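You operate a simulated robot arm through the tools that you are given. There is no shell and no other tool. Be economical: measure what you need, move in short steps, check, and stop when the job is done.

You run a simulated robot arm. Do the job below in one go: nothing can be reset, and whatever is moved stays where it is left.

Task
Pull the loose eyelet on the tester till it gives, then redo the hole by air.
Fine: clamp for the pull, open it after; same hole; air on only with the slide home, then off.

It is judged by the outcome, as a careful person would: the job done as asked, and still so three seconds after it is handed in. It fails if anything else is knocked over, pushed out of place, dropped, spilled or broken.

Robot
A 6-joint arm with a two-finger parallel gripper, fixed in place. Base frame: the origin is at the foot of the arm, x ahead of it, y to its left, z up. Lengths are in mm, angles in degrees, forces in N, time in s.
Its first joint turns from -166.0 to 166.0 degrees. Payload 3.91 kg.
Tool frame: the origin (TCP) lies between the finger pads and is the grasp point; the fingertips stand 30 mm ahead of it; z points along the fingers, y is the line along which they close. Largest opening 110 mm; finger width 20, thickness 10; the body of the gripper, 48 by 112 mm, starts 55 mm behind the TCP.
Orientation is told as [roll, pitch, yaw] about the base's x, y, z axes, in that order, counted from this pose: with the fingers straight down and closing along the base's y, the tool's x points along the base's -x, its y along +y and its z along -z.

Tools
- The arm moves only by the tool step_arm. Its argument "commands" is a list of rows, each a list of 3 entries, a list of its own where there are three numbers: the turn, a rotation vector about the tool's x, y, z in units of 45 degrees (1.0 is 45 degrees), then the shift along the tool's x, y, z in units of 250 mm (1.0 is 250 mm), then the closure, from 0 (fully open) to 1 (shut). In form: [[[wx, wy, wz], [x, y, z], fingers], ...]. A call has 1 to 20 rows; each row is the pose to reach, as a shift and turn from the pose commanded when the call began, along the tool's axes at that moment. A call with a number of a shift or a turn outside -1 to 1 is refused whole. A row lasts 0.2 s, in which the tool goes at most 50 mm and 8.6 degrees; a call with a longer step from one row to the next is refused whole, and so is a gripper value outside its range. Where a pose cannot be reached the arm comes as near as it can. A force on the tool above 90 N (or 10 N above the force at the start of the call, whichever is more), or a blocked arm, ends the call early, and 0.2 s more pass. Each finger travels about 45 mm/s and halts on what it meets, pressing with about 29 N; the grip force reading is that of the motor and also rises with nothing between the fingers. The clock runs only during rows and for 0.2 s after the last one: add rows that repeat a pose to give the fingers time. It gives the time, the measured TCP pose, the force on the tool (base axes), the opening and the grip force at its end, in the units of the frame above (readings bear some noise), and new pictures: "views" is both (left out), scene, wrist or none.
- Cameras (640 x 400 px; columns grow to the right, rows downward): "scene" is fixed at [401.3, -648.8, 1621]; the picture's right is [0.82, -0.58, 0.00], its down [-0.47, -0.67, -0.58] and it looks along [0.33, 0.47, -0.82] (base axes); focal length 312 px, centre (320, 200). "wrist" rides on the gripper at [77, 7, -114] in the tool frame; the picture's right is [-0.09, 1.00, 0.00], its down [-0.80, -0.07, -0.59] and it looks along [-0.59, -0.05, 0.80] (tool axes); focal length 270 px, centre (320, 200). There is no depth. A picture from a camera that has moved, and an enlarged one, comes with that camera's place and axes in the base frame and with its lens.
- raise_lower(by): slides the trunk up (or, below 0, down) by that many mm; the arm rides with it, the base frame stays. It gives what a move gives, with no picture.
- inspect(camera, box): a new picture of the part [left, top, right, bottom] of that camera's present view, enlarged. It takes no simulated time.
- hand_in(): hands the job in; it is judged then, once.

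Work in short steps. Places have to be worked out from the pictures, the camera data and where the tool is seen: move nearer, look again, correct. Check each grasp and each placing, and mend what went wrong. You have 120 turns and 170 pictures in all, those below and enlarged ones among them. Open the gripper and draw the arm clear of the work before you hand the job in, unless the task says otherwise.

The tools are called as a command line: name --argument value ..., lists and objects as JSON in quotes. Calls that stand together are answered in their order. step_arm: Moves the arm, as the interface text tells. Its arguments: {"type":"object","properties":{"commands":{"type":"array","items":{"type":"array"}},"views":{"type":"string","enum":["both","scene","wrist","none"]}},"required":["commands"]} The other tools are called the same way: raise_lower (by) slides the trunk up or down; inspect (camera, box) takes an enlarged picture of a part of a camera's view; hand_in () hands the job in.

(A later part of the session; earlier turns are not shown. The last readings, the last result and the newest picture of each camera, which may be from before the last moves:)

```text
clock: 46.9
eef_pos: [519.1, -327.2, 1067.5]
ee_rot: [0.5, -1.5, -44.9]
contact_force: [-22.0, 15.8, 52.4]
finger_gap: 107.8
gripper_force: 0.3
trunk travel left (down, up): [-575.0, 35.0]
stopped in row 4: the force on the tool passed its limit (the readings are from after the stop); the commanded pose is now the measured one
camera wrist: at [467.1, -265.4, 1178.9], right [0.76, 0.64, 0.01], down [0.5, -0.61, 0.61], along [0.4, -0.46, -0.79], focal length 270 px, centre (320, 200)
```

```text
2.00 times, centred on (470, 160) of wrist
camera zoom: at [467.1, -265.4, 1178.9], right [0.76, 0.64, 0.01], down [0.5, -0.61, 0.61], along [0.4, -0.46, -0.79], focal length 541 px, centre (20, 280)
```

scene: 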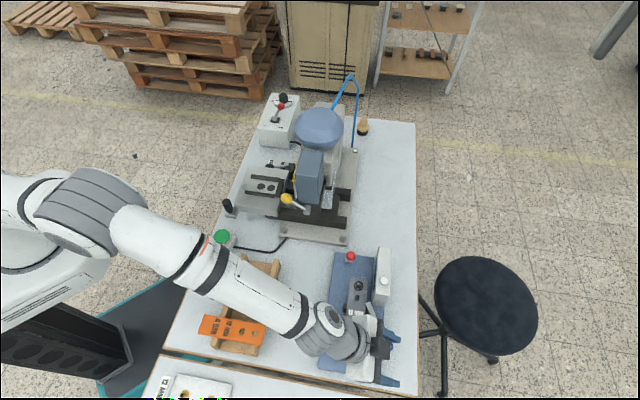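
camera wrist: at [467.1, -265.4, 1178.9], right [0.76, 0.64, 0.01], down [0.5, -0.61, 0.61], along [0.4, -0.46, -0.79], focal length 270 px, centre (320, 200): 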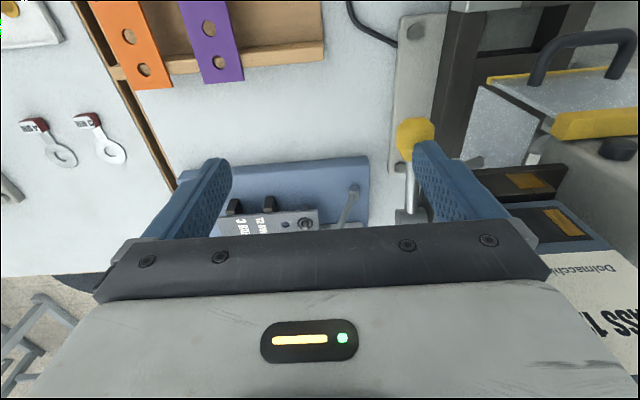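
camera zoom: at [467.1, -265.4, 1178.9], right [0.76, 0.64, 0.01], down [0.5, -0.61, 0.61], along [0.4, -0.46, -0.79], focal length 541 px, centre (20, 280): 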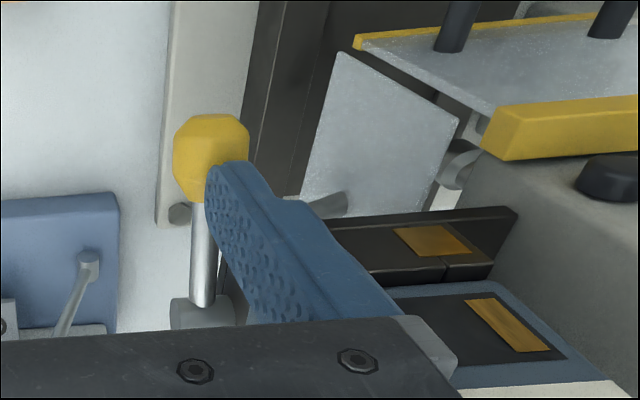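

A stop was reached. Lift off and look at the magazine again.

step_arm --commands '[[[0, 0, 0], [0.02, 0, -0.12], 0], [[0, 0, 0], [0.12, 0, -0.24], 0], [[0, 0, 0], [0.26, 0, -0.34], 0], [[0, 0, 0], [0.4, 0, -0.4], 0], [[0, 0, 0], [0.5, 0.1, -0.45], 0], [[0, -0.18, 0], [0.55, 0.2, -0.5], 0], [[0, -0.36, 0], [0.55, 0.3, -0.5], 0], [[0, -0.5, 0], [0.55, 0.4, -0.5], 0], [[0, -0.5, 0], [0.55, 0.4, -0.5], 0]]' --views "wrist"

inspect --camera "wrist" --box '[260, 60, 420, 200]'

inspect --camera "scene" --box '[230, 120, 370, 250]'

```text
clock: 48.9
eef_pos: [495.8, -159.6, 1182.8]
ee_rot: [0.3, -23.3, -45.2]
contact_force: [0.0, -0.1, 0.1]
finger_gap: 109.9
gripper_force: 0.0
trunk travel left (down, up): [-575.0, 35.0]
camera wrist: at [418.1, -71.9, 1256.2], right [0.76, 0.65, 0.04], down [0.3, -0.41, 0.86], along [0.58, -0.64, -0.5], focal length 270 px, centre (320, 200)
```

wrist: 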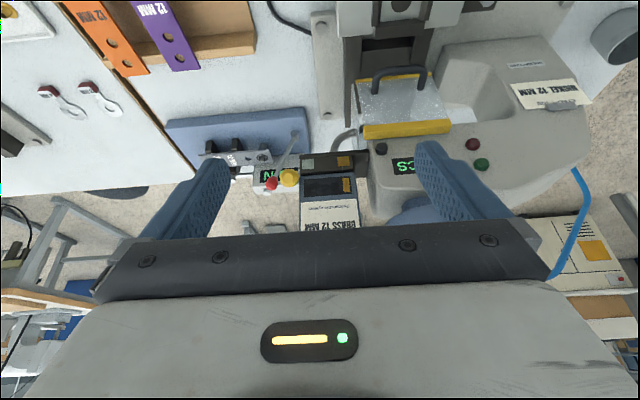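

```text
2.86 times, centred on (340, 130) of wrist
camera zoom: at [418.1, -71.9, 1256.2], right [0.76, 0.65, 0.04], down [0.3, -0.41, 0.86], along [0.58, -0.64, -0.5], focal length 772 px, centre (263, 400)
```

zoom: 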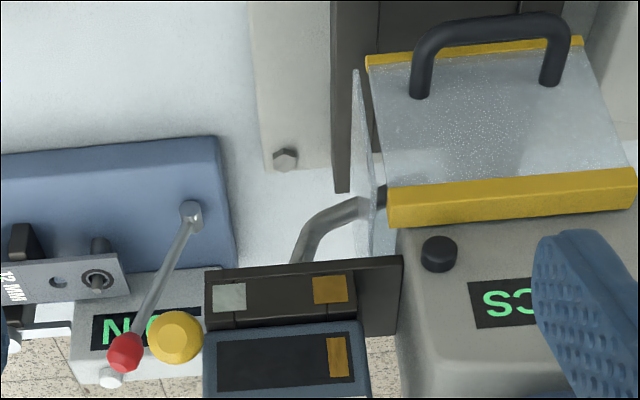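

```text
3.08 times, centred on (300, 185) of scene
camera zoom: at [401.3, -648.8, 1621.0], right [0.82, -0.58, 0.0], down [-0.47, -0.67, -0.58], along [0.33, 0.47, -0.82], focal length 958 px, centre (382, 246)
```

zoom: 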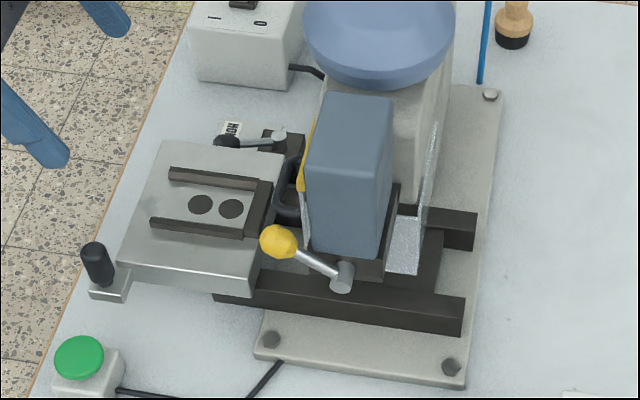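

The yellow lever is spring-returned — apparently an eyelet feed lever, not a toggle. Check lamps, chute and punch area for changes.

inspect --camera "wrist" --box '[440, 120, 510, 190]'

inspect --camera "wrist" --box '[320, 60, 460, 160]'

```text
5.71 times, centred on (475, 155) of wrist
camera zoom: at [418.1, -71.9, 1256.2], right [0.76, 0.65, 0.04], down [0.3, -0.41, 0.86], along [0.58, -0.64, -0.5], focal length 1544 px, centre (-566, 457)
```

zoom: 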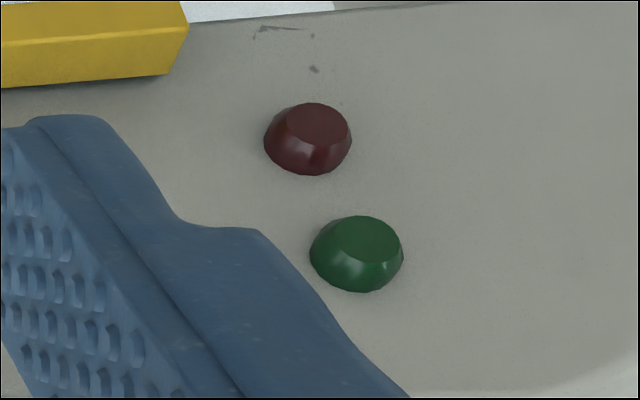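

```text
4.00 times, centred on (390, 110) of wrist
camera zoom: at [418.1, -71.9, 1256.2], right [0.76, 0.65, 0.04], down [0.3, -0.41, 0.86], along [0.58, -0.64, -0.5], focal length 1081 px, centre (40, 560)
```

zoom: 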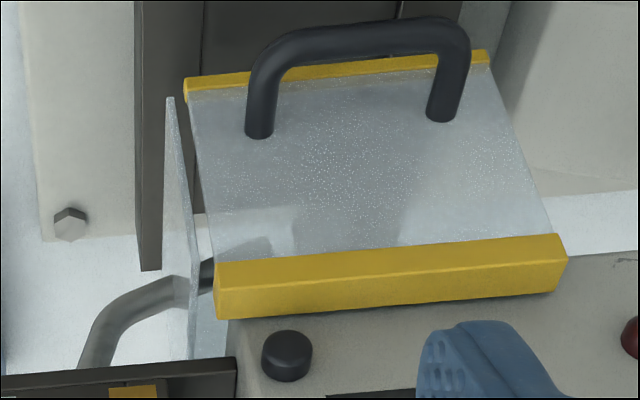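

Guard is closed in front of the punch, slide passes under it; the hole-stop lever points at HOLE 1. Next read the air regulator on the control box.

step_arm --commands '[[[-0.065, 0, -0.153], [0.048, 0.068, -0.098], 0], [[-0.13, 0, -0.307], [0.097, 0.136, -0.196], 0], [[-0.195, 0, -0.46], [0.145, 0.204, -0.294], 0], [[-0.26, 0, -0.613], [0.193, 0.272, -0.392], 0], [[-0.325, 0, -0.767], [0.242, 0.34, -0.49], 0], [[-0.39, 0, -0.92], [0.29, 0.408, -0.588], 0], [[-0.39, 0, -0.92], [0.29, 0.408, -0.588], 0]]' --views "wrist"

```text
clock: 50.5
eef_pos: [479.7, -1.1, 1287.9]
ee_rot: [-0.1, -23.3, 0.3]
contact_force: [-0.2, 0.2, 0.1]
finger_gap: 110.2
gripper_force: 0.0
trunk travel left (down, up): [-575.0, 35.0]
camera wrist: at [364.7, 7.0, 1361.9], right [0.08, 1.0, 0.03], down [0.5, -0.07, 0.86], along [0.86, -0.05, -0.5], focal length 270 px, centre (320, 200)
```

wrist: 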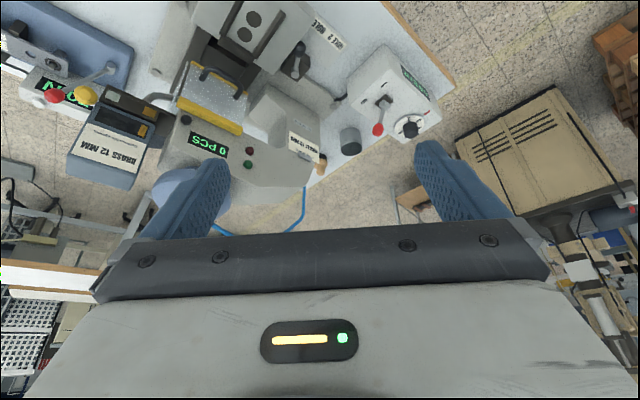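

inspect --camera "wrist" --box '[335, 40, 455, 160]'

inspect --camera "wrist" --box '[270, 0, 360, 90]'

inspect --camera "wrist" --box '[60, 70, 170, 190]'

```text
3.33 times, centred on (395, 100) of wrist
camera zoom: at [364.7, 7.0, 1361.9], right [0.08, 1.0, 0.03], down [0.5, -0.07, 0.86], along [0.86, -0.05, -0.5], focal length 901 px, centre (70, 533)
```

zoom: 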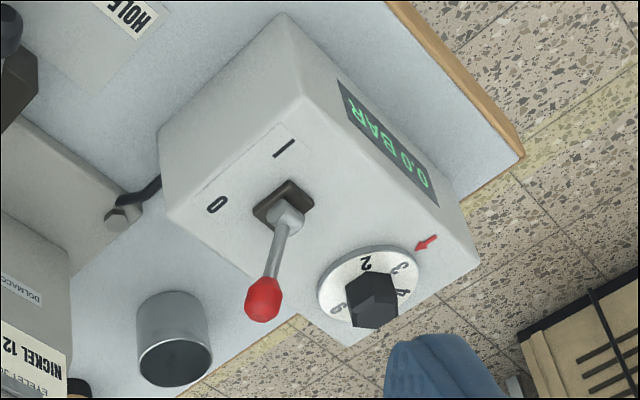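

```text
4.44 times, centred on (315, 45) of wrist
camera zoom: at [364.7, 7.0, 1361.9], right [0.08, 1.0, 0.03], down [0.5, -0.07, 0.86], along [0.86, -0.05, -0.5], focal length 1201 px, centre (342, 889)
```

zoom: 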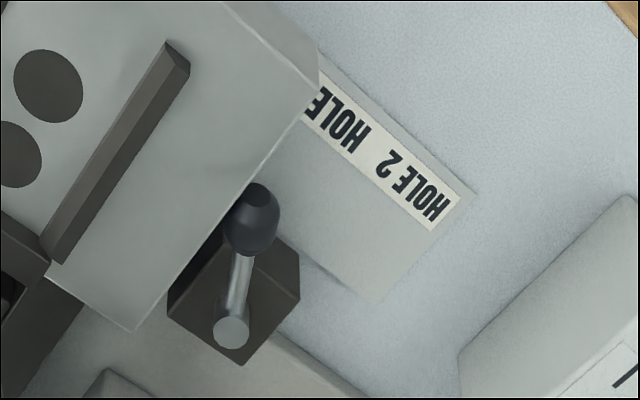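

```text
3.33 times, centred on (115, 130) of wrist
camera zoom: at [364.7, 7.0, 1361.9], right [0.08, 1.0, 0.03], down [0.5, -0.07, 0.86], along [0.86, -0.05, -0.5], focal length 901 px, centre (1003, 433)
```

zoom: 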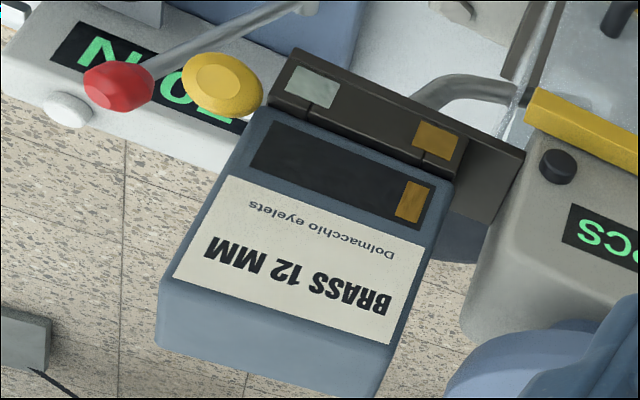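

Pressure is off (0.0 BAR) with the dial about at 3; will be confirmed by the display. Now fetch the strip: move back toward the tester.

step_arm --commands '[[[0, 0.1, 0], [0.035, -0.16, 0.013], 0], [[0, 0.2, 0], [0.07, -0.32, 0.026], 0], [[0, 0.3, 0], [0.105, -0.48, 0.04], 0], [[0, 0.4, 0], [0.14, -0.64, 0.053], 0], [[0, 0.518, 0], [0.175, -0.8, 0.066], 0], [[0, 0.518, 0], [0.207, -0.96, 0.076], 0]]' --views "none"

step_arm --commands '[[[0, 0, -0.18], [-0.03, -0.17, 0.04], 0], [[0, 0, -0.36], [-0.06, -0.34, 0.08], 0], [[0, 0, -0.54], [-0.09, -0.51, 0.12], 0], [[0, 0, -0.72], [-0.12, -0.68, 0.16], 0], [[0, 0, -0.9], [-0.14, -0.85, 0.2], 0], [[0, 0, -1.0], [-0.16, -1.0, 0.24], 0], [[0, 0, -1.0], [-0.16, -1.0, 0.24], 0]]' --views "wrist"

```text
clock: 51.9
eef_pos: [439.7, -242.9, 1251.7]
ee_rot: [0.0, -0.2, 0.1]
contact_force: [0.0, 0.3, 0.9]
finger_gap: 110.2
gripper_force: 0.1
trunk travel left (down, up): [-575.0, 35.0]
```

```text
clock: 53.5
eef_pos: [480.5, -492.1, 1192.8]
ee_rot: [-0.2, -0.1, 45.1]
contact_force: [-0.2, -0.1, 0.3]
finger_gap: 110.1
gripper_force: 0.1
trunk travel left (down, up): [-575.0, 35.0]
camera wrist: at [421.1, -541.1, 1306.0], right [-0.64, 0.77, 0.0], down [0.61, 0.52, 0.6], along [0.46, 0.38, -0.8], focal length 270 px, centre (320, 200)
```

wrist: 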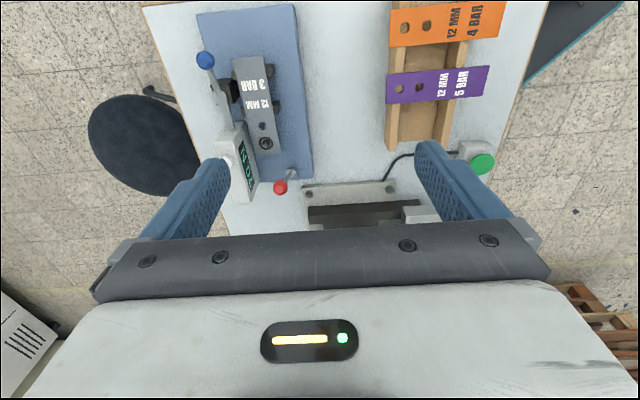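

Center above the strip's text end with fingers to close across its width.

step_arm --commands '[[[0, 0, 0], [0.005, -0.09, 0.14], 0.36], [[0, 0, 0], [0.01, -0.18, 0.28], 0.36], [[0, 0, 0], [0.015, -0.27, 0.42], 0.36], [[0, 0, 0], [0.019, -0.36, 0.571], 0.36], [[0, 0, 0], [0.019, -0.36, 0.571], 0.36]]' --views "wrist"

inspect --camera "scene" --box '[310, 240, 420, 390]'

```text
clock: 54.7
eef_pos: [540.8, -561.9, 1049.5]
ee_rot: [-0.2, -0.1, 45.0]
contact_force: [0.1, -0.1, -0.3]
finger_gap: 70.5
gripper_force: 0.0
trunk travel left (down, up): [-575.0, 35.0]
camera wrist: at [481.1, -608.8, 1162.8], right [-0.64, 0.77, 0.0], down [0.61, 0.52, 0.6], along [0.46, 0.38, -0.8], focal length 270 px, centre (320, 200)
```

wrist: 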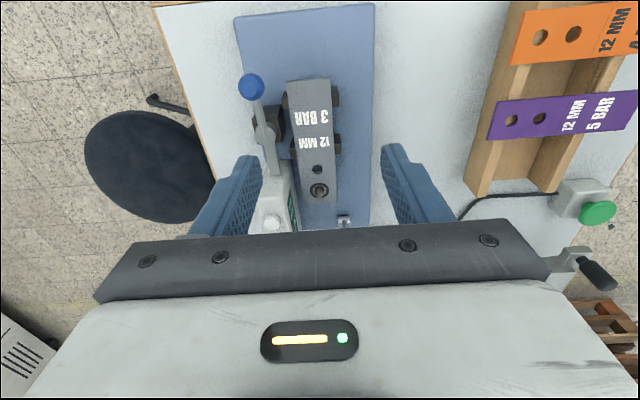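

```text
2.67 times, centred on (365, 315) of scene
camera zoom: at [401.3, -648.8, 1621.0], right [0.82, -0.58, 0.0], down [-0.47, -0.67, -0.58], along [0.33, 0.47, -0.82], focal length 831 px, centre (200, -107)
```

zoom: 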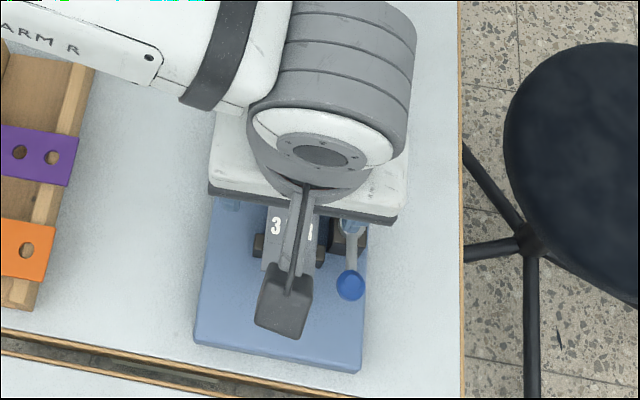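

The strip's centre line is ~9 mm to the -v side of the TCP and lower than assumed (z≈890). Narrow the fingers to ~49 mm (blue knob is close) and descend part way for a check.

step_arm --commands '[[[0, 0, 0], [0.01, -0.02, 0.1], 0.5], [[0, 0, 0], [0.018, -0.034, 0.22], 0.555], [[0, 0, 0], [0.018, -0.034, 0.34], 0.555], [[0, 0, 0], [0.018, -0.034, 0.34], 0.555]]' --views "wrist"

inspect --camera "wrist" --box '[220, 60, 420, 230]'

inspect --camera "scene" --box '[310, 260, 410, 370]'

```text
clock: 55.7
eef_pos: [543.2, -569.5, 962.9]
ee_rot: [-0.2, -0.1, 45.0]
contact_force: [0.1, -0.2, -0.5]
finger_gap: 48.9
gripper_force: 0.1
trunk travel left (down, up): [-575.0, 35.0]
camera wrist: at [484.2, -616.8, 1076.6], right [-0.64, 0.77, 0.0], down [0.61, 0.52, 0.6], along [0.46, 0.38, -0.8], focal length 270 px, centre (320, 200)
```

wrist: 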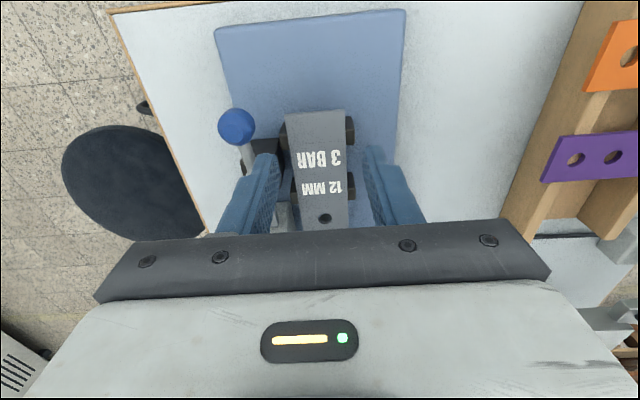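

```text
2.35 times, centred on (320, 145) of wrist
camera zoom: at [484.2, -616.8, 1076.6], right [-0.64, 0.77, 0.0], down [0.61, 0.52, 0.6], along [0.46, 0.38, -0.8], focal length 636 px, centre (320, 329)
```

zoom: 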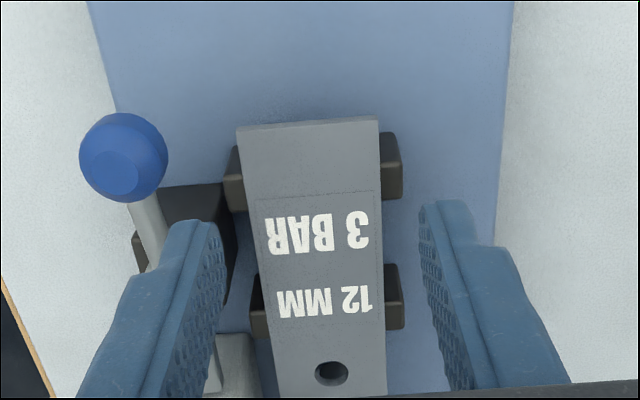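

```text
3.64 times, centred on (360, 315) of scene
camera zoom: at [401.3, -648.8, 1621.0], right [0.82, -0.58, 0.0], down [-0.47, -0.67, -0.58], along [0.33, 0.47, -0.82], focal length 1133 px, centre (174, -218)
```

zoom: 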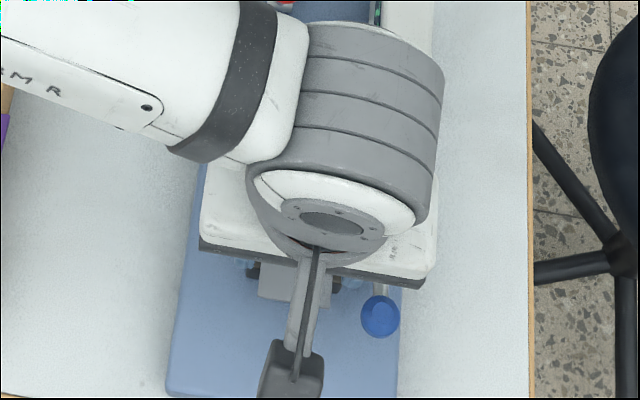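

Strip rests across small blocks just under it; grip must be by the strip's edge just above block tops near its end. Shift 8 mm toward the end and descend to just above.

step_arm --commands '[[[0, 0, 0], [0.032, -0.002, 0.04], 0.555], [[0, 0, 0], [0.032, -0.002, 0.1], 0.555], [[0, 0, 0], [0.032, -0.002, 0.15], 0.555], [[0, 0, 0], [0.032, -0.002, 0.15], 0.555]]' --views "wrist"

inspect --camera "wrist" --box '[220, 60, 420, 230]'

```text
clock: 56.7
eef_pos: [538.0, -575.2, 926.6]
ee_rot: [-0.2, -0.1, 44.9]
contact_force: [0.1, 0.0, 0.9]
finger_gap: 49.2
gripper_force: 0.2
trunk travel left (down, up): [-575.0, 35.0]
camera wrist: at [479.1, -622.9, 1039.7], right [-0.64, 0.77, 0.0], down [0.61, 0.52, 0.6], along [0.46, 0.38, -0.8], focal length 270 px, centre (320, 200)
```

wrist: 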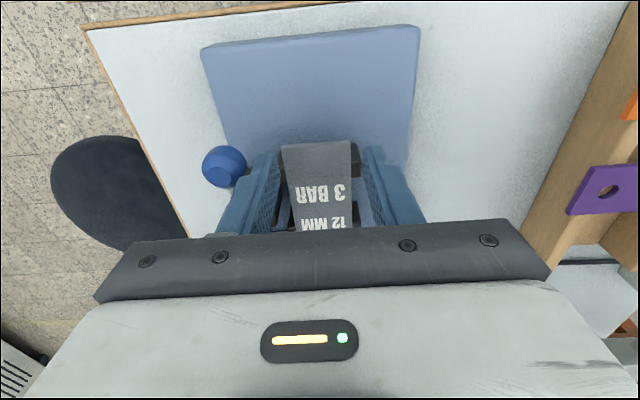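

```text
2.35 times, centred on (320, 145) of wrist
camera zoom: at [479.1, -622.9, 1039.7], right [-0.64, 0.77, 0.0], down [0.61, 0.52, 0.6], along [0.46, 0.38, -0.8], focal length 636 px, centre (320, 329)
```

zoom: 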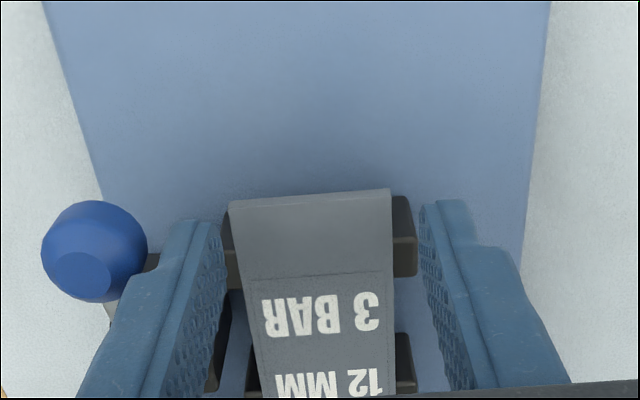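

Strip top is z≈890 and the blocks' tops just beneath. Narrow to ~46 mm so the tips land on the block tops, lowering gently and reading the force.

step_arm --commands '[[[0, 0, 0], [0, -0.004, 0], 0.582], [[0, 0, 0], [0, -0.005, 0.02], 0.582], [[0, 0, 0], [0, -0.005, 0.034], 0.582], [[0, 0, 0], [0, -0.005, 0.044], 0.582], [[0, 0, 0], [0, -0.005, 0.044], 0.582]]' --views "wrist"

inspect --camera "wrist" --box '[220, 60, 420, 230]'

```text
clock: 57.9
eef_pos: [539.4, -575.6, 915.3]
ee_rot: [-0.2, -0.1, 45.0]
contact_force: [-0.7, -0.4, 0.1]
finger_gap: 46.2
gripper_force: 0.0
trunk travel left (down, up): [-575.0, 35.0]
camera wrist: at [480.4, -623.7, 1028.3], right [-0.64, 0.77, 0.0], down [0.61, 0.52, 0.6], along [0.46, 0.38, -0.8], focal length 270 px, centre (320, 200)
```

wrist: 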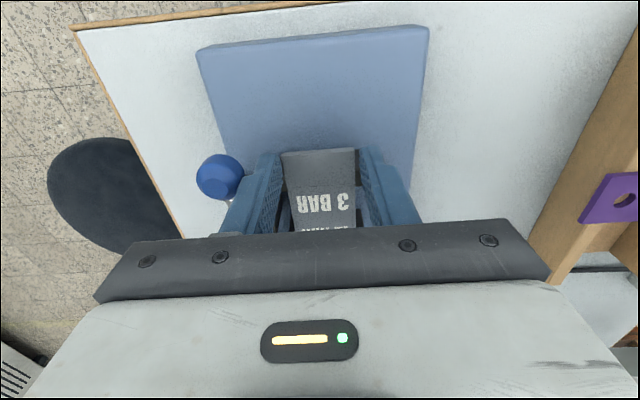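

```text
2.35 times, centred on (320, 145) of wrist
camera zoom: at [480.4, -623.7, 1028.3], right [-0.64, 0.77, 0.0], down [0.61, 0.52, 0.6], along [0.46, 0.38, -0.8], focal length 636 px, centre (320, 329)
```

zoom: 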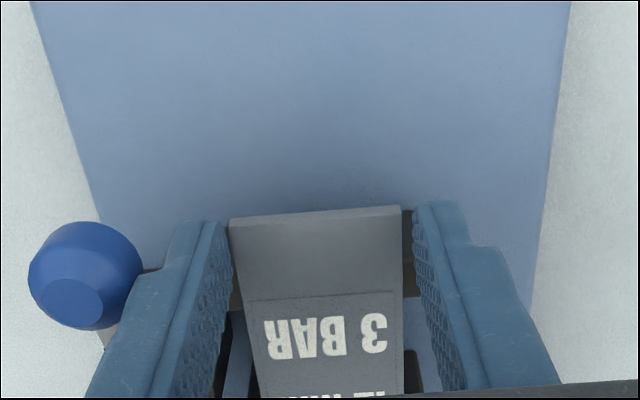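

No contact yet; continue in small increments.

step_arm --commands '[[[0, 0, 0], [0, 0.002, 0.008], 0.582], [[0, 0, 0], [0, 0.002, 0.016], 0.582], [[0, 0, 0], [0, 0.002, 0.02], 0.582]]' --views "none"

```text
clock: 58.7
eef_pos: [539.8, -574.9, 910.2]
ee_rot: [-0.1, -0.1, 44.9]
contact_force: [-0.8, 0.6, 0.2]
finger_gap: 46.0
gripper_force: 0.0
trunk travel left (down, up): [-575.0, 35.0]
```

step_arm --commands '[[[0, 0, 0], [0, 0, 0.008], 0.582], [[0, 0, 0], [0, 0, 0.016], 0.582], [[0, 0, 0], [0, 0, 0.024], 0.582], [[0, 0, 0], [0, 0, 0.024], 0.582]]' --views "wrist"

inspect --camera "wrist" --box '[220, 100, 420, 230]'

```text
clock: 59.7
eef_pos: [539.8, -574.5, 902.8]
ee_rot: [0.0, -0.1, 45.0]
contact_force: [0.3, -0.3, -0.2]
finger_gap: 45.8
gripper_force: 0.0
trunk travel left (down, up): [-575.0, 35.0]
camera wrist: at [479.9, -623.2, 1016.9], right [-0.64, 0.77, 0.0], down [0.61, 0.52, 0.6], along [0.46, 0.38, -0.8], focal length 270 px, centre (320, 200)
```

wrist: 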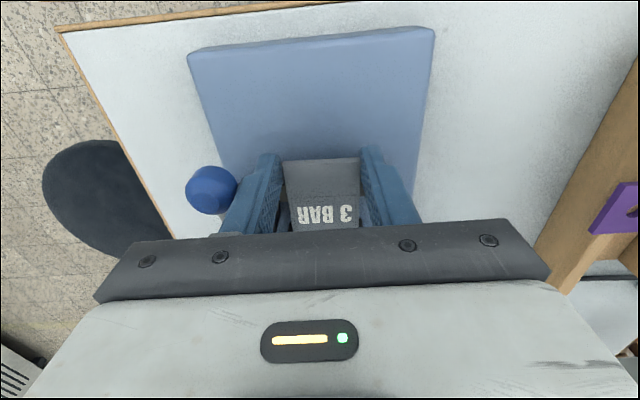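

```text
3.08 times, centred on (320, 165) of wrist
camera zoom: at [479.9, -623.2, 1016.9], right [-0.64, 0.77, 0.0], down [0.61, 0.52, 0.6], along [0.46, 0.38, -0.8], focal length 832 px, centre (320, 308)
```

zoom: 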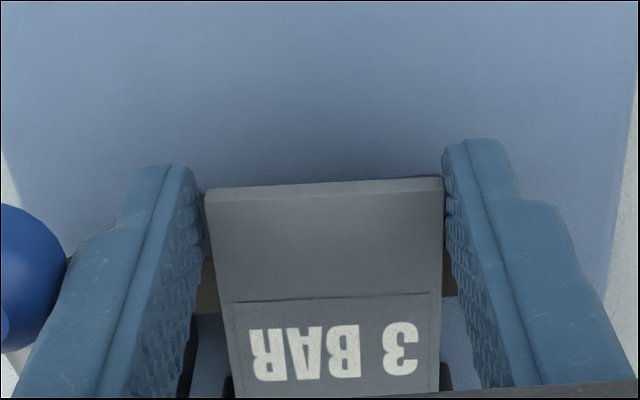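

Fingers straddle the strip without contact. Close and check the gap.

step_arm --commands '[[[0, 0, 0], [0, 0, 0], 0.65], [[0, 0, 0], [0, 0, 0], 0.75], [[0, 0, 0], [0, 0, 0], 0.85], [[0, 0, 0], [0, 0, 0], 0.85]]' --views "wrist"

inspect --camera "wrist" --box '[220, 100, 420, 230]'

```text
clock: 60.7
eef_pos: [538.8, -574.9, 902.9]
ee_rot: [-0.1, -0.1, 44.9]
contact_force: [0.9, 0.7, 0.2]
finger_gap: 43.1
gripper_force: 28.9
trunk travel left (down, up): [-575.0, 35.0]
camera wrist: at [479.9, -623.2, 1016.9], right [-0.64, 0.77, 0.0], down [0.61, 0.52, 0.6], along [0.46, 0.38, -0.8], focal length 270 px, centre (320, 200)
```

wrist: 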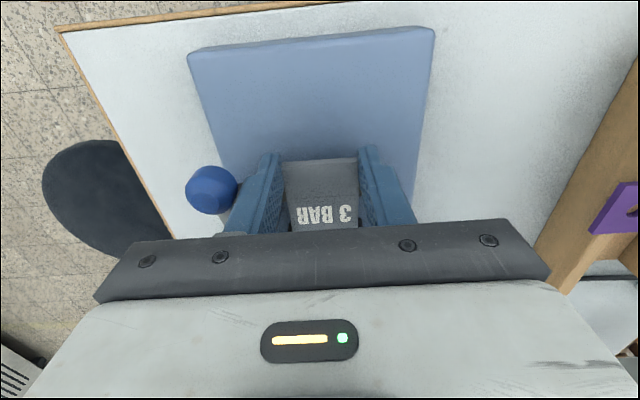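

```text
3.08 times, centred on (320, 165) of wrist
camera zoom: at [479.9, -623.2, 1016.9], right [-0.64, 0.77, 0.0], down [0.61, 0.52, 0.6], along [0.46, 0.38, -0.8], focal length 832 px, centre (320, 308)
```

zoom: 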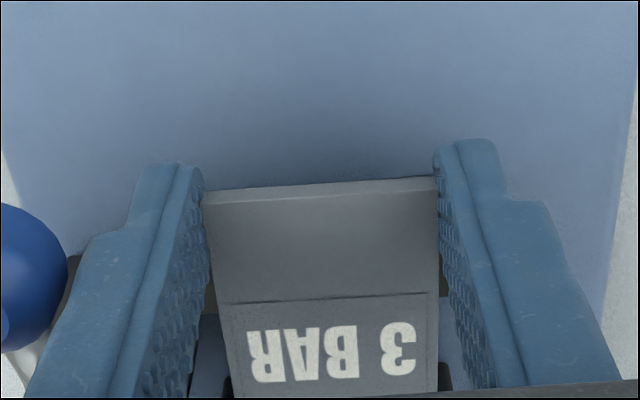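

Gap 43 mm with full grip force. Lift straight up 35 mm (clearing the pin) and check.

step_arm --commands '[[[0, 0, 0], [0, 0, -0.03], 0.85], [[0, 0, 0], [0, 0, -0.07], 0.85], [[0, 0, 0], [0, 0, -0.14], 0.85], [[0, 0, 0], [0, 0, -0.26], 0.85], [[0, 0, 0], [0, 0, -0.4], 0.85], [[0, 0, 0], [0, 0, -0.4], 0.85]]' --views "wrist"

inspect --camera "wrist" --box '[180, 60, 440, 230]'

inspect --camera "scene" --box '[300, 230, 420, 390]'

```text
clock: 62.1
eef_pos: [539.6, -575.0, 1001.3]
ee_rot: [-0.1, -0.1, 45.0]
contact_force: [0.6, 0.2, -0.3]
finger_gap: 42.8
gripper_force: 28.8
trunk travel left (down, up): [-575.0, 35.0]
camera wrist: at [480.4, -623.8, 1115.5], right [-0.64, 0.77, 0.0], down [0.61, 0.52, 0.6], along [0.46, 0.38, -0.8], focal length 270 px, centre (320, 200)
```

wrist: 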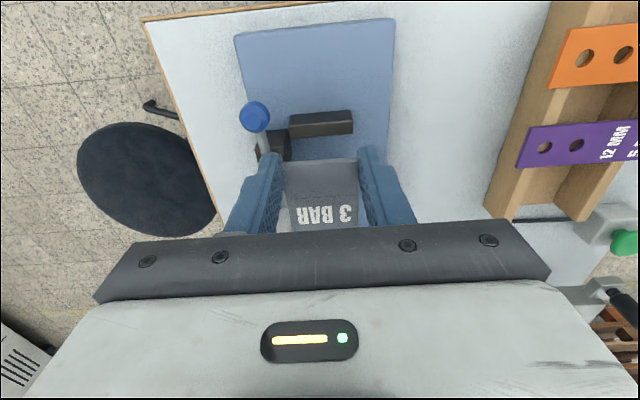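

```text
2.35 times, centred on (310, 145) of wrist
camera zoom: at [480.4, -623.8, 1115.5], right [-0.64, 0.77, 0.0], down [0.61, 0.52, 0.6], along [0.46, 0.38, -0.8], focal length 636 px, centre (344, 329)
```

zoom: 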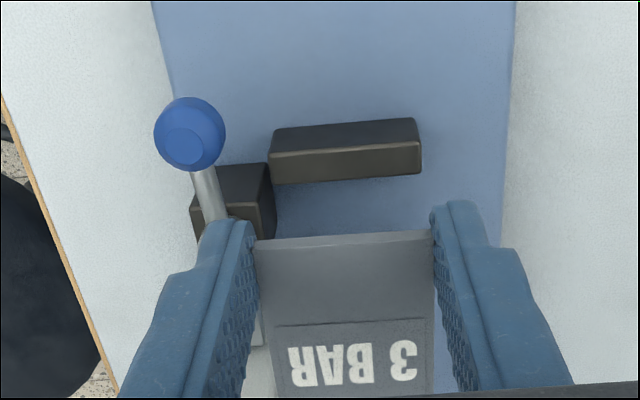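

```text
2.50 times, centred on (360, 310) of scene
camera zoom: at [401.3, -648.8, 1621.0], right [0.82, -0.58, 0.0], down [-0.47, -0.67, -0.58], along [0.33, 0.47, -0.82], focal length 779 px, centre (220, -75)
```

zoom: 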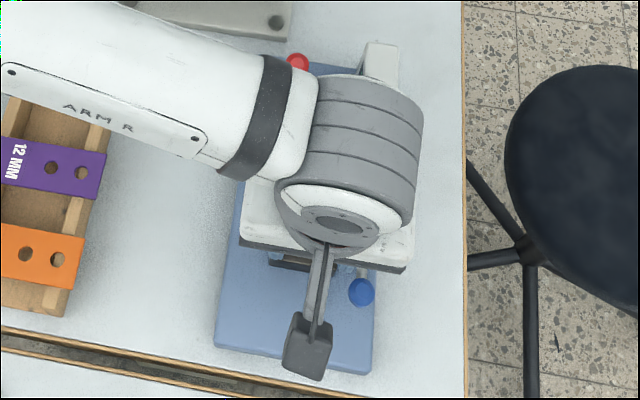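

Strip is held and level, but fingertips protrude ~15 mm below it, which would foul the slide plate. I'll set it back exactly, regrip 12 mm higher, and lift again.

step_arm --commands '[[[0, 0, 0], [0, 0, 0.14], 0.85], [[0, 0, 0], [0, 0, 0.26], 0.85], [[0, 0, 0], [0, 0, 0.33], 0.85], [[0, 0, 0], [0, 0, 0.37], 0.85], [[0, 0, 0], [0, 0, 0.4], 0.85], [[0, 0, 0], [0, 0, 0.4], 0.85], [[0, 0, 0], [0, 0, 0.4], 0.7], [[0, 0, 0], [0, 0, 0.4], 0.582], [[0, 0, 0], [0, 0, 0.4], 0.582]]' --views "wrist"

inspect --camera "wrist" --box '[220, 100, 420, 230]'

```text
clock: 64.1
eef_pos: [539.3, -574.4, 902.1]
ee_rot: [-0.1, 0.0, 44.9]
contact_force: [0.2, -0.7, -0.1]
finger_gap: 46.1
gripper_force: 0.1
trunk travel left (down, up): [-575.0, 35.0]
camera wrist: at [480.7, -623.5, 1016.4], right [-0.64, 0.77, 0.0], down [0.61, 0.52, 0.6], along [0.46, 0.38, -0.8], focal length 270 px, centre (320, 200)
```

wrist: 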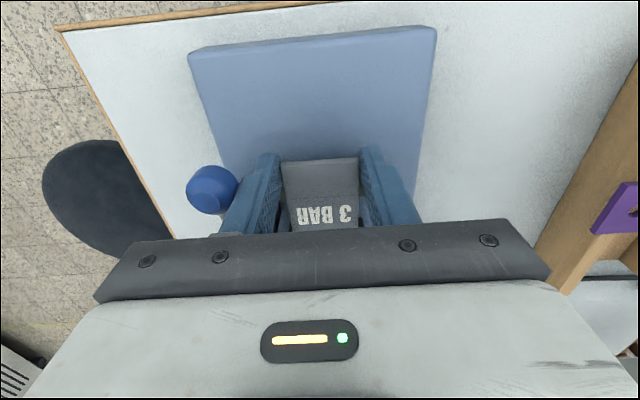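

```text
3.08 times, centred on (320, 165) of wrist
camera zoom: at [480.7, -623.5, 1016.4], right [-0.64, 0.77, 0.0], down [0.61, 0.52, 0.6], along [0.46, 0.38, -0.8], focal length 832 px, centre (320, 308)
```

zoom: 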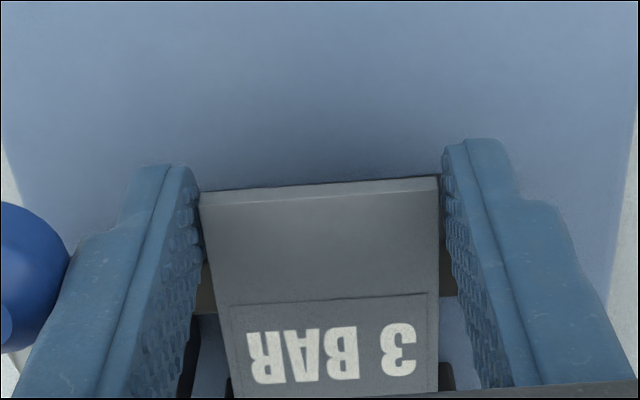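

Raise 12 mm and regrip, then lift.

step_arm --commands '[[[0, 0, 0], [0, 0, -0.024], 0.582], [[0, 0, 0], [0, 0, -0.048], 0.582], [[0, 0, 0], [0, 0, -0.048], 0.7], [[0, 0, 0], [0, 0, -0.048], 0.85], [[0, 0, 0], [0, 0, -0.048], 0.85]]' --views "wrist"

inspect --camera "wrist" --box '[220, 100, 420, 230]'

```text
clock: 65.3
eef_pos: [539.1, -575.6, 916.0]
ee_rot: [0.0, -0.1, 45.0]
contact_force: [-0.7, 0.6, 0.4]
finger_gap: 16.4
gripper_force: 0.1
trunk travel left (down, up): [-575.0, 35.0]
camera wrist: at [479.9, -623.4, 1029.0], right [-0.64, 0.77, 0.0], down [0.61, 0.52, 0.6], along [0.46, 0.38, -0.8], focal length 270 px, centre (320, 200)
```

wrist: 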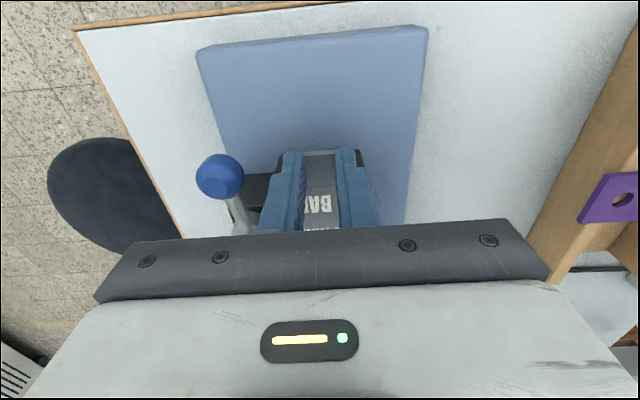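

```text
3.08 times, centred on (320, 165) of wrist
camera zoom: at [479.9, -623.4, 1029.0], right [-0.64, 0.77, 0.0], down [0.61, 0.52, 0.6], along [0.46, 0.38, -0.8], focal length 832 px, centre (320, 308)
```

zoom: 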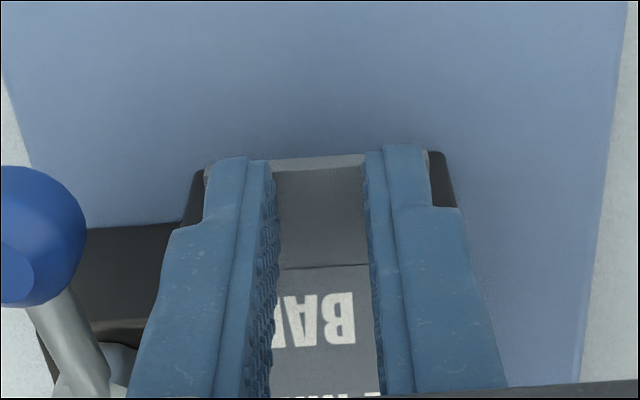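

Fingers closed above the strip — its top is lower (~z 884). Reopen, lower ~8.5 mm and close again.

step_arm --commands '[[[0, 0, 0], [0, 0, -0.01], 0.7], [[0, 0, 0], [0, 0, -0.01], 0.582], [[0, 0, 0], [0, 0, -0.01], 0.582], [[0, 0, 0], [0, 0, -0.01], 0.582], [[0, 0, 0], [0, 0, 0.02], 0.582], [[0, 0, 0], [0, 0, 0.034], 0.582], [[0, 0, 0], [0, 0, 0.034], 0.582], [[0, 0, 0], [0, 0, 0.034], 0.7], [[0, 0, 0], [0, 0, 0.034], 0.8], [[0, 0, 0], [0, 0, 0.034], 0.8]]' --views "wrist"

inspect --camera "wrist" --box '[220, 100, 420, 230]'

```text
clock: 67.5
eef_pos: [539.1, -572.9, 907.3]
ee_rot: [-0.1, -0.1, 44.9]
contact_force: [0.5, 0.2, 0.0]
finger_gap: 42.8
gripper_force: 28.5
trunk travel left (down, up): [-575.0, 35.0]
camera wrist: at [479.9, -622.1, 1020.0], right [-0.64, 0.77, 0.0], down [0.61, 0.52, 0.6], along [0.46, 0.38, -0.8], focal length 270 px, centre (320, 200)
```

wrist: 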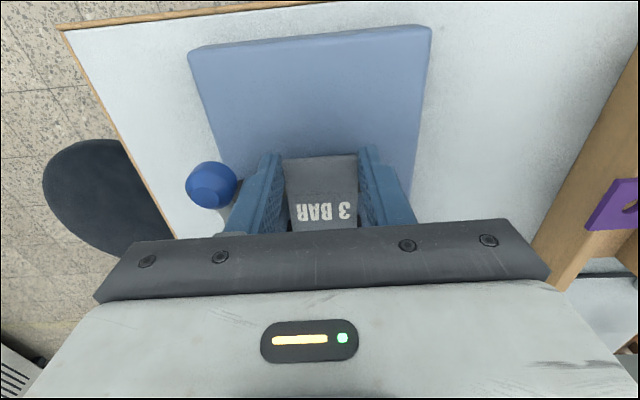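

```text
3.08 times, centred on (320, 165) of wrist
camera zoom: at [479.9, -622.1, 1020.0], right [-0.64, 0.77, 0.0], down [0.61, 0.52, 0.6], along [0.46, 0.38, -0.8], focal length 832 px, centre (320, 308)
```

zoom: 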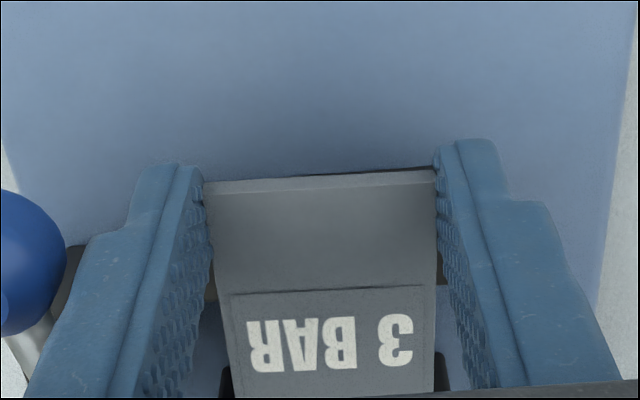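

Good grip (42.8 mm) with tips just under the strip. Lift up to clear.

step_arm --commands '[[[0, 0, 0], [0, 0, -0.04], 0.8], [[0, 0, 0], [0, 0, -0.1], 0.8], [[0, 0, 0], [0, 0, -0.22], 0.8], [[0, 0, 0], [0, 0, -0.4], 0.8], [[0, 0, 0], [0, 0, -0.58], 0.8], [[0, 0, 0], [0, 0, -0.76], 0.8], [[0, 0, 0], [0, 0, -0.9], 0.8], [[0, 0, 0], [0, 0, -0.9], 0.8]]' --views "both"

```text
clock: 69.3
eef_pos: [537.5, -575.2, 1134.9]
ee_rot: [-0.1, -0.1, 45.0]
contact_force: [0.9, -0.2, 0.0]
finger_gap: 42.8
gripper_force: 29.0
trunk travel left (down, up): [-575.0, 35.0]
camera wrist: at [478.2, -623.0, 1247.6], right [-0.64, 0.77, 0.0], down [0.61, 0.52, 0.6], along [0.46, 0.38, -0.8], focal length 270 px, centre (320, 200)
```

scene: 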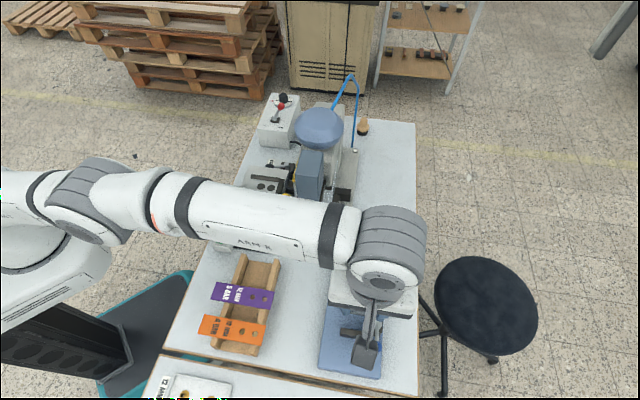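
wrist: 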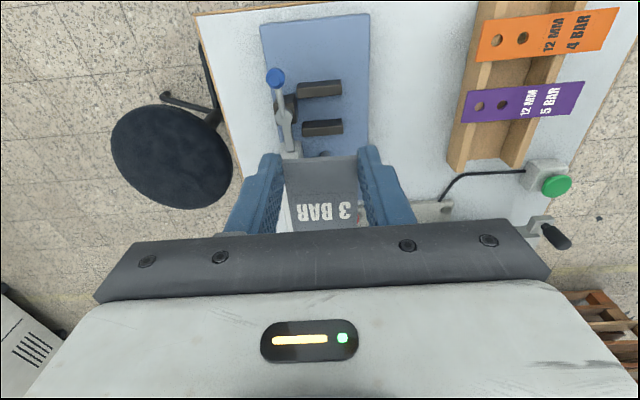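

Carry the strip inboard, keeping it high.

step_arm --commands '[[[0, 0, 0], [-0.032, 0.161, -0.01], 0.8], [[0, 0, 0], [-0.064, 0.323, -0.02], 0.8], [[0, 0, 0], [-0.096, 0.484, -0.03], 0.8], [[0, 0, 0], [-0.128, 0.645, -0.04], 0.8], [[0, 0, 0], [-0.16, 0.807, -0.05], 0.8], [[0, 0, 0], [-0.192, 0.968, -0.06], 0.8]]' --views "none"

step_arm --commands '[[[0, 0, 0.15], [-0.1, 0.1, 0], 0.8], [[0, 0, 0.3], [-0.2, 0.2, 0], 0.8], [[0, 0, 0.45], [-0.3, 0.3, 0], 0.8], [[0, 0, 0.6], [-0.4, 0.4, 0], 0.8], [[0, 0, 0.75], [-0.5, 0.5, 0], 0.8], [[0, 0, 0.88], [-0.6, 0.6, 0], 0.8], [[0, 0, 1.0], [-0.66, 0.7, 0], 0.8], [[0, 0, 1.0], [-0.66, 0.7, 0], 0.8]]' --views "both"

```text
clock: 70.7
eef_pos: [403.0, -369.8, 1146.9]
ee_rot: [-0.2, -0.1, 45.0]
contact_force: [-0.3, 0.5, -0.2]
finger_gap: 42.8
gripper_force: 28.9
trunk travel left (down, up): [-575.0, 35.0]
```

```text
clock: 72.5
eef_pos: [395.0, -130.8, 1146.6]
ee_rot: [0.0, -0.1, 0.0]
contact_force: [-0.9, 0.3, -0.7]
finger_gap: 43.1
gripper_force: 28.6
trunk travel left (down, up): [-575.0, 35.0]
camera wrist: at [317.0, -123.0, 1259.9], right [0.09, 1.0, 0.0], down [0.8, -0.07, 0.6], along [0.59, -0.05, -0.8], focal length 270 px, centre (320, 200)
```

scene: 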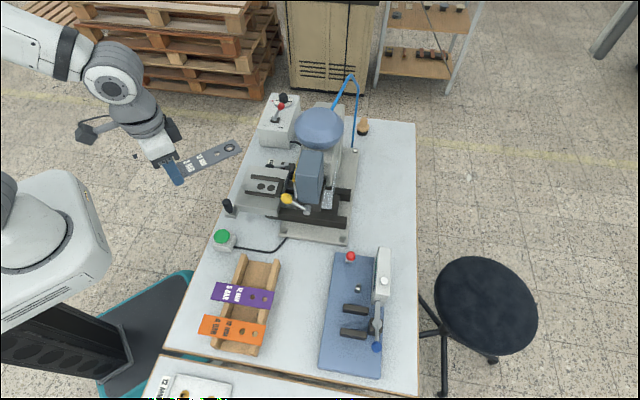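
wrist: 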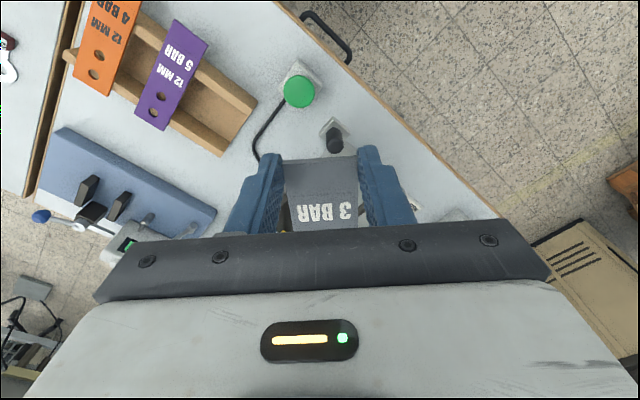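

Now rotate to face along the slide and go to a staging pose in front of the nest.

step_arm --commands '[[[0, 0, 0.167], [-0.05, 0.09, 0], 0.8], [[0, 0, 0.333], [-0.11, 0.18, 0], 0.8], [[0, 0, 0.5], [-0.17, 0.27, 0], 0.8], [[0, 0, 0.667], [-0.23, 0.36, 0], 0.8], [[0, 0, 0.833], [-0.29, 0.45, 0], 0.8], [[0, 0, 1.0], [-0.344, 0.524, 0.1], 0.8], [[0, 0, 1.0], [-0.344, 0.524, 0.2], 0.8], [[0, 0, 1.0], [-0.344, 0.524, 0.2], 0.8]]' --views "both"

inspect --camera "scene" --box '[180, 100, 340, 230]'

```text
clock: 74.3
eef_pos: [479.7, 3.0, 1095.5]
ee_rot: [0.1, -0.1, -45.0]
contact_force: [-0.3, -0.2, -0.7]
finger_gap: 42.5
gripper_force: 28.8
trunk travel left (down, up): [-575.0, 35.0]
camera wrist: at [429.8, 63.0, 1207.7], right [0.77, 0.64, 0.0], down [0.51, -0.62, 0.6], along [0.38, -0.46, -0.8], focal length 270 px, centre (320, 200)
```

scene: 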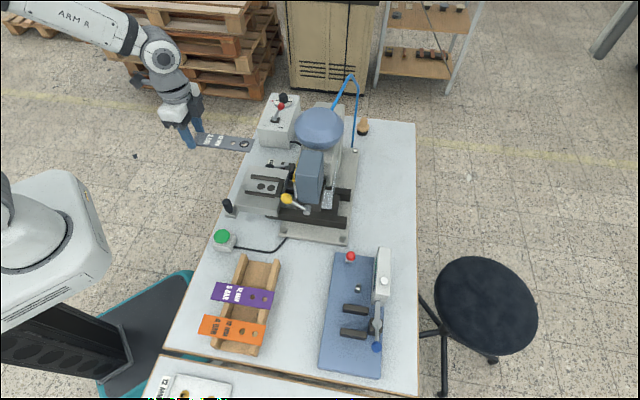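
wrist: 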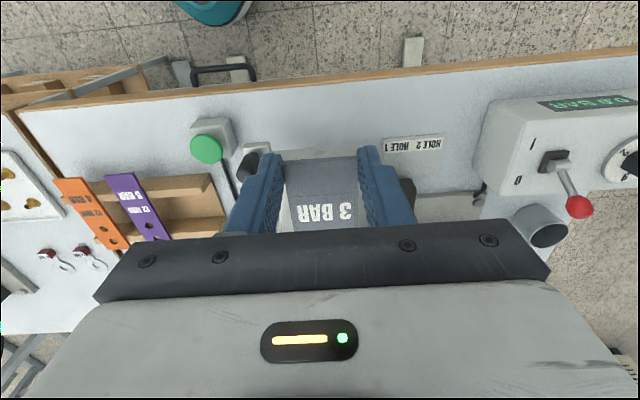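

```text
3.08 times, centred on (260, 165) of scene
camera zoom: at [401.3, -648.8, 1621.0], right [0.82, -0.58, 0.0], down [-0.47, -0.67, -0.58], along [0.33, 0.47, -0.82], focal length 958 px, centre (505, 308)
```

zoom: 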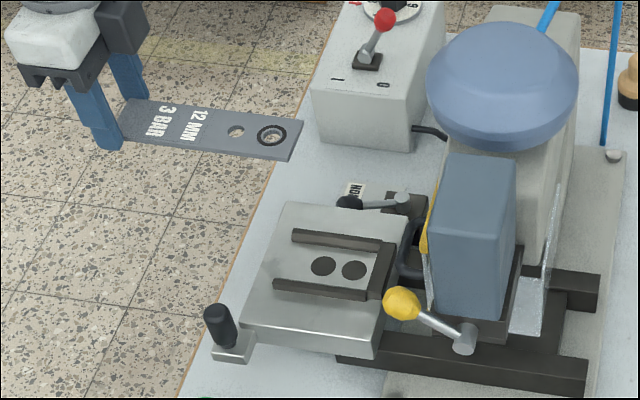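

Strip aligned with the slide axis (az ≈ -45°). Move forward over the nest, still ~35 mm above it.

step_arm --commands '[[[0, 0, 0], [-0.06, 0, 0.12], 0.8], [[0, 0, 0], [-0.12, 0, 0.26], 0.8], [[0, 0, 0], [-0.18, 0, 0.4], 0.8], [[0, 0, 0], [-0.212, 0, 0.54], 0.8], [[0, 0, 0], [-0.212, 0, 0.54], 0.8]]' --views "scene"

inspect --camera "scene" --box '[210, 140, 310, 230]'

inspect --camera "wrist" --box '[220, 60, 420, 230]'

```text
clock: 75.5
eef_pos: [517.9, -36.6, 960.5]
ee_rot: [0.0, -0.1, -44.8]
contact_force: [0.3, 0.4, -1.7]
finger_gap: 42.7
gripper_force: 28.7
trunk travel left (down, up): [-575.0, 35.0]
```

scene: 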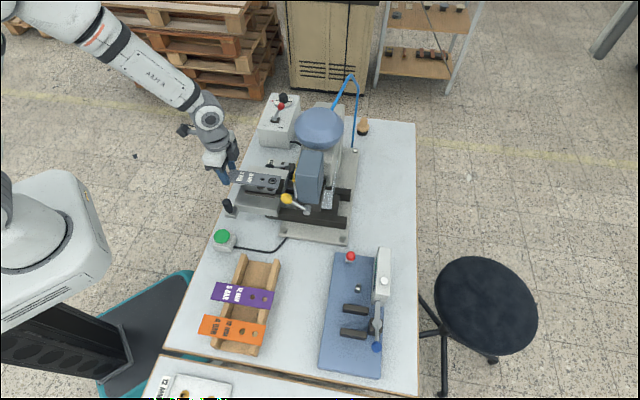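

```text
4.44 times, centred on (260, 185) of scene
camera zoom: at [401.3, -648.8, 1621.0], right [0.82, -0.58, 0.0], down [-0.47, -0.67, -0.58], along [0.33, 0.47, -0.82], focal length 1384 px, centre (587, 267)
```

zoom: 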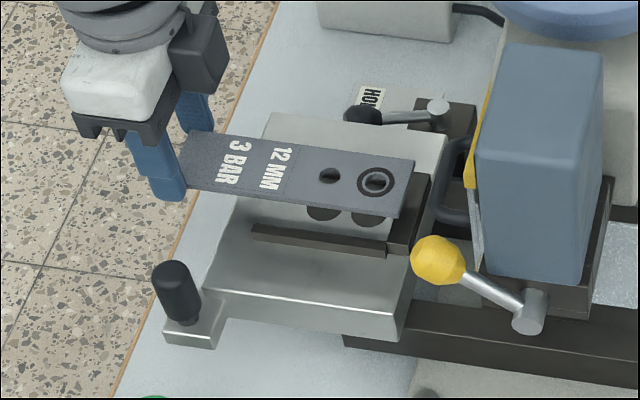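

```text
2.35 times, centred on (320, 145) of wrist
camera zoom: at [467.9, 23.8, 1074.1], right [0.77, 0.64, 0.0], down [0.52, -0.62, 0.6], along [0.38, -0.46, -0.8], focal length 636 px, centre (320, 329)
```

zoom: 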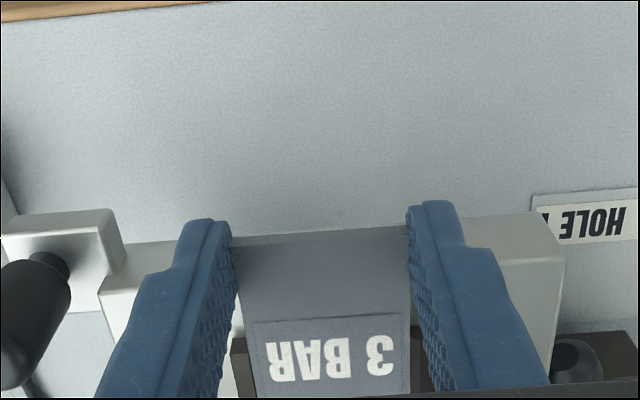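

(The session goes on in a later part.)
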